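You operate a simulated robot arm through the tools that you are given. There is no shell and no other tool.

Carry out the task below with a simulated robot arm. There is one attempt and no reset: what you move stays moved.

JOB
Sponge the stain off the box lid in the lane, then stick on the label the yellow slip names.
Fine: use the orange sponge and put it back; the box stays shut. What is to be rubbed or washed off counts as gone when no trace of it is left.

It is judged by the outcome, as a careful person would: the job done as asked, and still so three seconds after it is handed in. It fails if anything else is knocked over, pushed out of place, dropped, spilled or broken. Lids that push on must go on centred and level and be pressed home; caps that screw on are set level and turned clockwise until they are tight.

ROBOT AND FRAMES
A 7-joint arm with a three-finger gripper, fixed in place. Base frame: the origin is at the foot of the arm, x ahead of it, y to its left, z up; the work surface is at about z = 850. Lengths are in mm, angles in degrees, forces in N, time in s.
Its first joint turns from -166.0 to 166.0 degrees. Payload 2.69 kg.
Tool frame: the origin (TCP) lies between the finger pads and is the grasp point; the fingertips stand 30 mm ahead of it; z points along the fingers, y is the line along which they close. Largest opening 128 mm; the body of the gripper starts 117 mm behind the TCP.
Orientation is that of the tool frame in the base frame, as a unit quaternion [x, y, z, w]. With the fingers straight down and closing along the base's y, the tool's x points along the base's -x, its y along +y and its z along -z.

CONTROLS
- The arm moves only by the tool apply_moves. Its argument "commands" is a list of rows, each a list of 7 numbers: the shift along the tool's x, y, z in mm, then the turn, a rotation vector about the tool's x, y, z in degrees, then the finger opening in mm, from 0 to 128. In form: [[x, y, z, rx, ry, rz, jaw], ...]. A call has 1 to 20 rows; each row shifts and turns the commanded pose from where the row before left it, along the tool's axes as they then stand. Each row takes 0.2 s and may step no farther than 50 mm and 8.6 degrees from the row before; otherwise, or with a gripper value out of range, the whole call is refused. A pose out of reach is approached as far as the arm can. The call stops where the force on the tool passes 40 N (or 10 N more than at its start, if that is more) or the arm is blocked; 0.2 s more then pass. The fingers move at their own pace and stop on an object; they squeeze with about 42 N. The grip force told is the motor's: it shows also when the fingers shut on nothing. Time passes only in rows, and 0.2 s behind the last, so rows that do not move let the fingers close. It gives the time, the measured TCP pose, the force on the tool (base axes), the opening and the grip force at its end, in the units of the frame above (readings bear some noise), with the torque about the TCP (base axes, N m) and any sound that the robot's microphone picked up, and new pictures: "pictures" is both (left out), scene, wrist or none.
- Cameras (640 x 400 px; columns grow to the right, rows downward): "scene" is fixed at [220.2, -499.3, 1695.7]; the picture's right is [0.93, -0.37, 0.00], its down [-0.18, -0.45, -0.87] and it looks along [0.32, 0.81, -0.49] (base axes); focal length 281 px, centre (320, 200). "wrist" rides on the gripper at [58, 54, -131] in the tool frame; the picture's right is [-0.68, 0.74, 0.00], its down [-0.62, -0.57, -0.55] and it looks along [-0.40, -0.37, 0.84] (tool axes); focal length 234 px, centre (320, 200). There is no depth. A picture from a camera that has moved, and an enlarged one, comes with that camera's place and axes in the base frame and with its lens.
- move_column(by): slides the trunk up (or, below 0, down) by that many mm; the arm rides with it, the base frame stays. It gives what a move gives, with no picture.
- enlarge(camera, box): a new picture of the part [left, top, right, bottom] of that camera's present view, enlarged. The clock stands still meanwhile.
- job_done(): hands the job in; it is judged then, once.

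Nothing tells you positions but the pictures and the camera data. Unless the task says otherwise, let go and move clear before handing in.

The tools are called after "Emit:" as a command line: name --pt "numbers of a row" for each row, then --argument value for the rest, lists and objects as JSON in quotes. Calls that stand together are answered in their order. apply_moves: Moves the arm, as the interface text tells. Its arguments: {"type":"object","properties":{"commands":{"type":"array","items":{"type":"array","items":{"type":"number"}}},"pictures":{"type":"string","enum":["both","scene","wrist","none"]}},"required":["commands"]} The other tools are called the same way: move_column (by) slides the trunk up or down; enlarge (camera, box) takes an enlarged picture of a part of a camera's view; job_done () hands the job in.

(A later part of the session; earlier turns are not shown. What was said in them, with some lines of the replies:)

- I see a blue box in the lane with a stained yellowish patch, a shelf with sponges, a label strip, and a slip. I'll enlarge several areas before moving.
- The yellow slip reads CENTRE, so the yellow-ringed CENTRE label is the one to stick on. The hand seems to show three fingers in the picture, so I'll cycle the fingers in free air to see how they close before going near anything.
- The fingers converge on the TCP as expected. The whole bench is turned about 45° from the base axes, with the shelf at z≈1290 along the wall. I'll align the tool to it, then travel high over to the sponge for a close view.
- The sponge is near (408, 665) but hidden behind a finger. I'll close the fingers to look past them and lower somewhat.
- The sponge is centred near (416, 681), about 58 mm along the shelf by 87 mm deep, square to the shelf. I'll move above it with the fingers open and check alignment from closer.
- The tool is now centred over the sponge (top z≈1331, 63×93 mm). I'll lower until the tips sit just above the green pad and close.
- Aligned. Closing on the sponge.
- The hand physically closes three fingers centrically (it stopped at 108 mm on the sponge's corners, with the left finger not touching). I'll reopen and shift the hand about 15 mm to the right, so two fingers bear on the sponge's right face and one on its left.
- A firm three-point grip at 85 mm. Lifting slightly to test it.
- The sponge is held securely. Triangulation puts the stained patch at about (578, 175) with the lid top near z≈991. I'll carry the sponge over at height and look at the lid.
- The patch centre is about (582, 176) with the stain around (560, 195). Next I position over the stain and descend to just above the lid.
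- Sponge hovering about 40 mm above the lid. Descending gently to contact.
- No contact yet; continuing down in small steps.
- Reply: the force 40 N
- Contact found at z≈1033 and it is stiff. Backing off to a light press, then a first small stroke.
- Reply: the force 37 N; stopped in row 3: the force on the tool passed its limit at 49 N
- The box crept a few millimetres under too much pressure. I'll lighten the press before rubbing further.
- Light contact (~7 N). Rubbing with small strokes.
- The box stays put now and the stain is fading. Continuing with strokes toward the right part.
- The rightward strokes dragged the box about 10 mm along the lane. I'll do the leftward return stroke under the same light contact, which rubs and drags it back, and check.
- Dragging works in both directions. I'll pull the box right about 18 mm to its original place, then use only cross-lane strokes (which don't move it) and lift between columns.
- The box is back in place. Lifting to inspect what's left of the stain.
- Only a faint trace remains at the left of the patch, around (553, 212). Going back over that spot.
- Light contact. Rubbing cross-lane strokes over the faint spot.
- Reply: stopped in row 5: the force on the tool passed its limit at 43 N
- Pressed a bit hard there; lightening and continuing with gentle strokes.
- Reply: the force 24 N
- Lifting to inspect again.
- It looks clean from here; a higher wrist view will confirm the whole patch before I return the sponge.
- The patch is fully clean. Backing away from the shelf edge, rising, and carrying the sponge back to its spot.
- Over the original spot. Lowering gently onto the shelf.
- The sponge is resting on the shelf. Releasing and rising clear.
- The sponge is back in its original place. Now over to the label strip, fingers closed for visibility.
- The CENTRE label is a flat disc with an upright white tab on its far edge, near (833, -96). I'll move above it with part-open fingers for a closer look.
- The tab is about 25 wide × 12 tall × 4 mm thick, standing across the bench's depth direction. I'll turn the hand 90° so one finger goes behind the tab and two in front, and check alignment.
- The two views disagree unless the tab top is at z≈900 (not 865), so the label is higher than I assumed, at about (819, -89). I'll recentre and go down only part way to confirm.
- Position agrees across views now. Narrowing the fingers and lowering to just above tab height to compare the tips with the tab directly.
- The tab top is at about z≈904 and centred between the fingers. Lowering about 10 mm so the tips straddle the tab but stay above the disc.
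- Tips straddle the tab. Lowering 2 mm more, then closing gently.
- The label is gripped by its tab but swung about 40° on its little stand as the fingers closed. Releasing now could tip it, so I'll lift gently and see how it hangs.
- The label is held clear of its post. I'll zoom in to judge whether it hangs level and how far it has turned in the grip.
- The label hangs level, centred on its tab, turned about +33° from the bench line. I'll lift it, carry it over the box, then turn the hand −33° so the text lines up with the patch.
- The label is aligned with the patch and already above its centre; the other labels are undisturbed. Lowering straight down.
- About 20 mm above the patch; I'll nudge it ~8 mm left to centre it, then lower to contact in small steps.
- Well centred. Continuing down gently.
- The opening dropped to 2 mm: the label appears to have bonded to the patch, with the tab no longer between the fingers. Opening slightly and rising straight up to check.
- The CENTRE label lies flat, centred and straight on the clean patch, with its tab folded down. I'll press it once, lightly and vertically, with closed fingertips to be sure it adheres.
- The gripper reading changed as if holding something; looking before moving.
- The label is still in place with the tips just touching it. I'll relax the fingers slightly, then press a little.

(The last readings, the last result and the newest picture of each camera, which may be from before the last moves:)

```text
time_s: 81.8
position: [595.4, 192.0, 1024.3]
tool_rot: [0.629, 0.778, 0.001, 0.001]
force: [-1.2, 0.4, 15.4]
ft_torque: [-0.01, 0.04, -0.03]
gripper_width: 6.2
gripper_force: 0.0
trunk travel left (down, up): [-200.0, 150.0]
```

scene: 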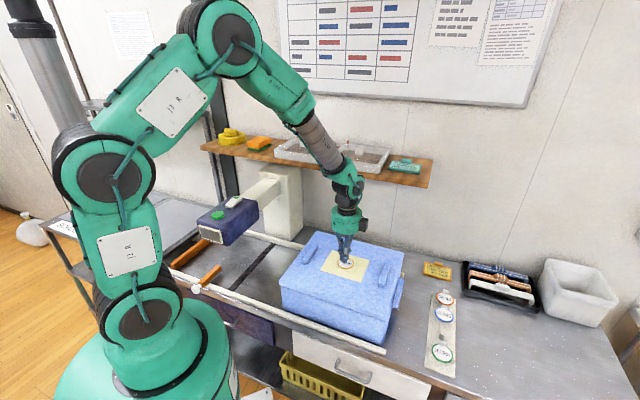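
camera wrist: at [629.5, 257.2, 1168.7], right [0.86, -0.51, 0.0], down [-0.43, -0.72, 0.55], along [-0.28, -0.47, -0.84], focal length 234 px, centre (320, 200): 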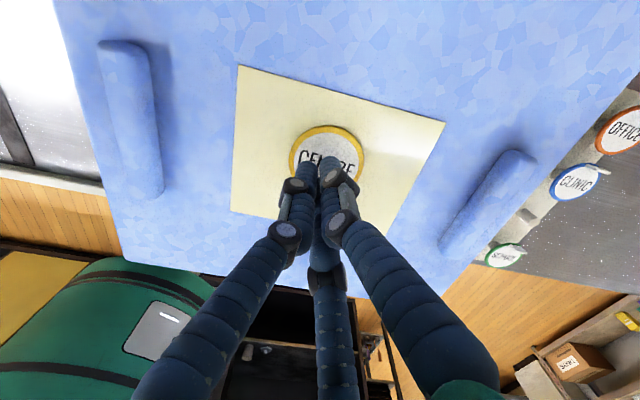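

Pressed with about 15 N straight down. Now rising clear and inspecting everything.

Emit:
apply_moves --pt "0 0 -1 0 0 0 9" --pt "0 0 -2 0 0 0 9" --pt "0 0 -10 0 0 0 9" --pt "0 0 -30 0 0 0 20" --pt "0 0 -45 0 0 0 30" --pt "0 0 -45 0 0 0 30" --pt "20 20 -35 0 0 0 30" --pt "20 20 -35 0 0 0 30"

Emit:
enlarge --camera "scene" --box '[325, 250, 365, 280]'

Emit:
enlarge --camera "scene" --box '[270, 220, 430, 350]'

Emit:
enlarge --camera "wrist" --box '[220, 60, 420, 210]'

Emit:
enlarge --camera "scene" --box '[190, 115, 350, 215]'

```text
time_s: 83.5
position: [629.2, 241.7, 1228.2]
tool_rot: [0.629, 0.778, 0.0, 0.001]
force: [-0.3, 0.3, -0.1]
ft_torque: [-0.01, 0.06, 0.0]
gripper_width: 30.1
gripper_force: 0.0
trunk travel left (down, up): [-200.0, 150.0]
camera wrist: at [669.4, 310.1, 1358.4], right [0.86, -0.51, 0.0], down [-0.43, -0.72, 0.55], along [-0.28, -0.47, -0.84], focal length 234 px, centre (320, 200)
```

scene: 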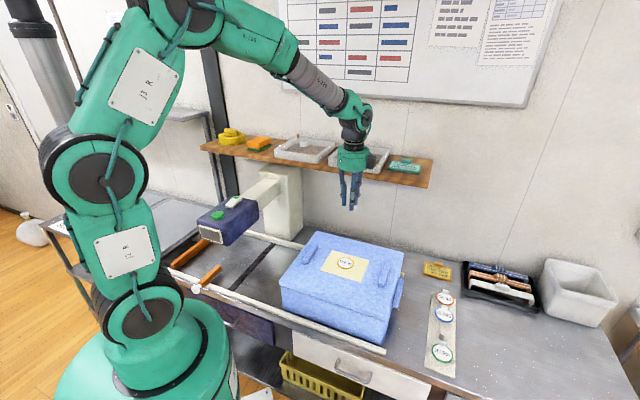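
wrist: 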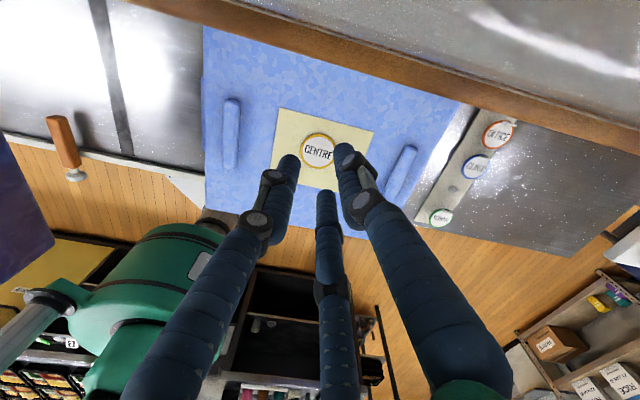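

```text
13.33 times, centred on (345, 265) of scene
camera zoom: at [220.2, -499.3, 1695.7], right [0.93, -0.37, 0.0], down [-0.18, -0.45, -0.87], along [0.32, 0.81, -0.49], focal length 3745 px, centre (-13, -667)
```

zoom: 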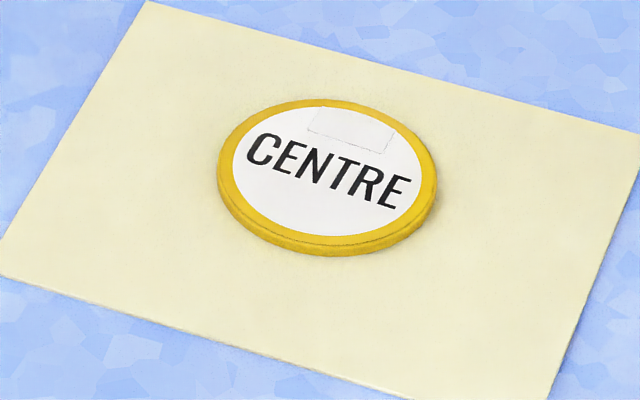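

```text
3.08 times, centred on (350, 285) of scene
camera zoom: at [220.2, -499.3, 1695.7], right [0.93, -0.37, 0.0], down [-0.18, -0.45, -0.87], along [0.32, 0.81, -0.49], focal length 864 px, centre (228, -62)
```

zoom: 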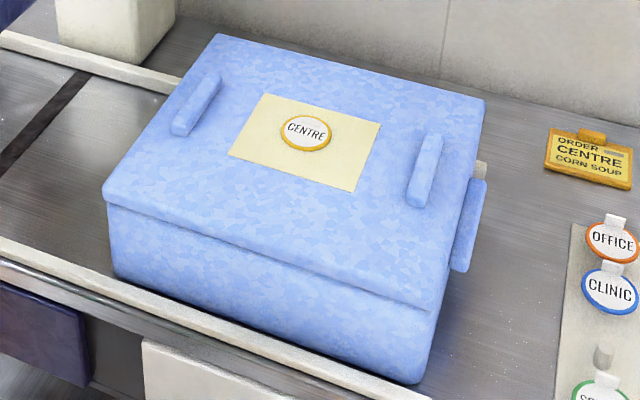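

```text
2.67 times, centred on (320, 135) of wrist
camera zoom: at [669.4, 310.1, 1358.4], right [0.86, -0.51, 0.0], down [-0.43, -0.72, 0.55], along [-0.28, -0.47, -0.84], focal length 624 px, centre (320, 373)
```

zoom: 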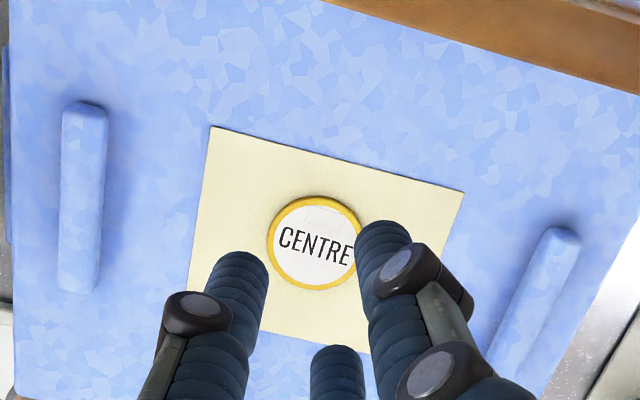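

```text
4.00 times, centred on (270, 165) of scene
camera zoom: at [220.2, -499.3, 1695.7], right [0.93, -0.37, 0.0], down [-0.18, -0.45, -0.87], along [0.32, 0.81, -0.49], focal length 1124 px, centre (520, 340)
```

zoom: 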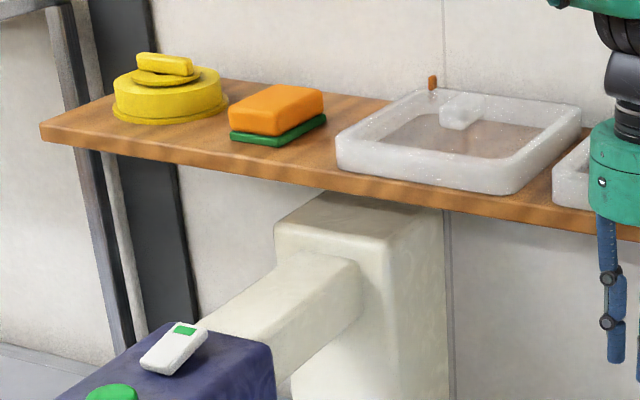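

The label is flat, centred and firmly placed; the patch is clean, the sponge is back, the box is shut and everything else is undisturbed. I'll back the hand away from the shelf edge before handing in.

Emit:
apply_moves --pt "-22 -33 0 0 0 0 30" --pt "-22 -33 0 0 0 0 30" --pt "-22 -33 -20 0 0 0 30" --pt "0 0 -45 0 0 0 30" --pt "0 0 -45 0 0 0 30" --pt "0 0 0 0 0 0 30"

Emit:
enlarge --camera "scene" --box '[270, 120, 450, 290]'

```text
time_s: 85.0
position: [541.3, 155.4, 1338.8]
tool_rot: [0.629, 0.777, 0.001, 0.001]
force: [-0.3, -0.6, 1.3]
ft_torque: [0.02, -0.04, -0.03]
gripper_width: 29.9
gripper_force: 0.0
trunk travel left (down, up): [-200.0, 150.0]
camera wrist: at [580.6, 224.6, 1469.5], right [0.86, -0.51, 0.0], down [-0.43, -0.72, 0.55], along [-0.28, -0.47, -0.84], focal length 234 px, centre (320, 200)
```

scene: 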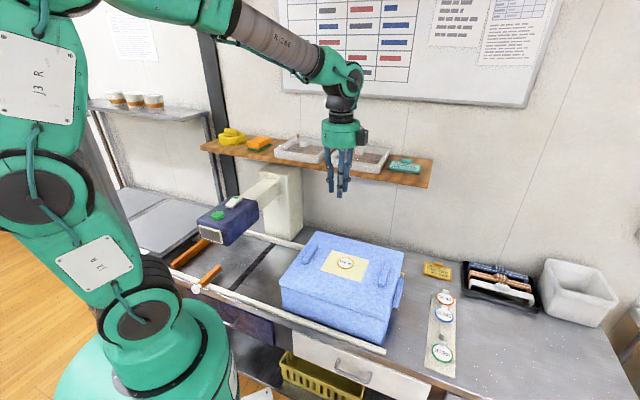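
wrist: 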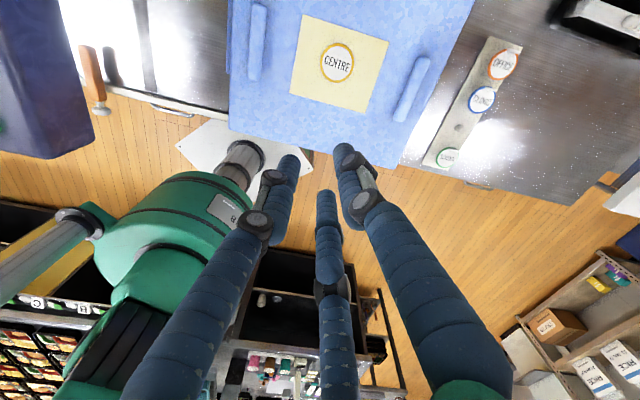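

```text
2.35 times, centred on (360, 205) of scene
camera zoom: at [220.2, -499.3, 1695.7], right [0.93, -0.37, 0.0], down [-0.18, -0.45, -0.87], along [0.32, 0.81, -0.49], focal length 661 px, centre (226, 188)
```

zoom: 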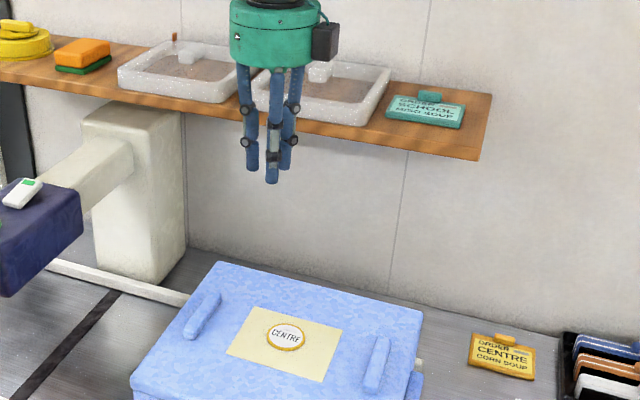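

The lid is clean, the CENTRE label is on it, the orange sponge is back on the shelf and the box is shut. The hand is clear, so I'm handing the job in.

Emit:
job_done

```text
The job is handed in.
```

I rubbed the stain off the lid with the orange sponge and stuck on the CENTRE label, the one the yellow slip names. In the last pictures no trace of the stain is left. The label lies flat, near the middle of the patch and square to it, with its tab folded down.

- **Sponge:** it is back on the shelf, within a few millimetres of where it was.
- **Box:** it stayed shut. Rubbing dragged it up to about 20 mm along the lane, and I pulled it back to within a few millimetres of where it started.
- **Gripper:** in practice it closes three fingers toward one centre, not two as described, so I had to regrip the sponge once on the shelf.
- **Label:** it swung about 30–40° in the fingers when I picked it up. I turned the hand to correct that before placing it, then pressed it down with about 15 N.

The other labels, the slips and the rest of the shelf look undisturbed.
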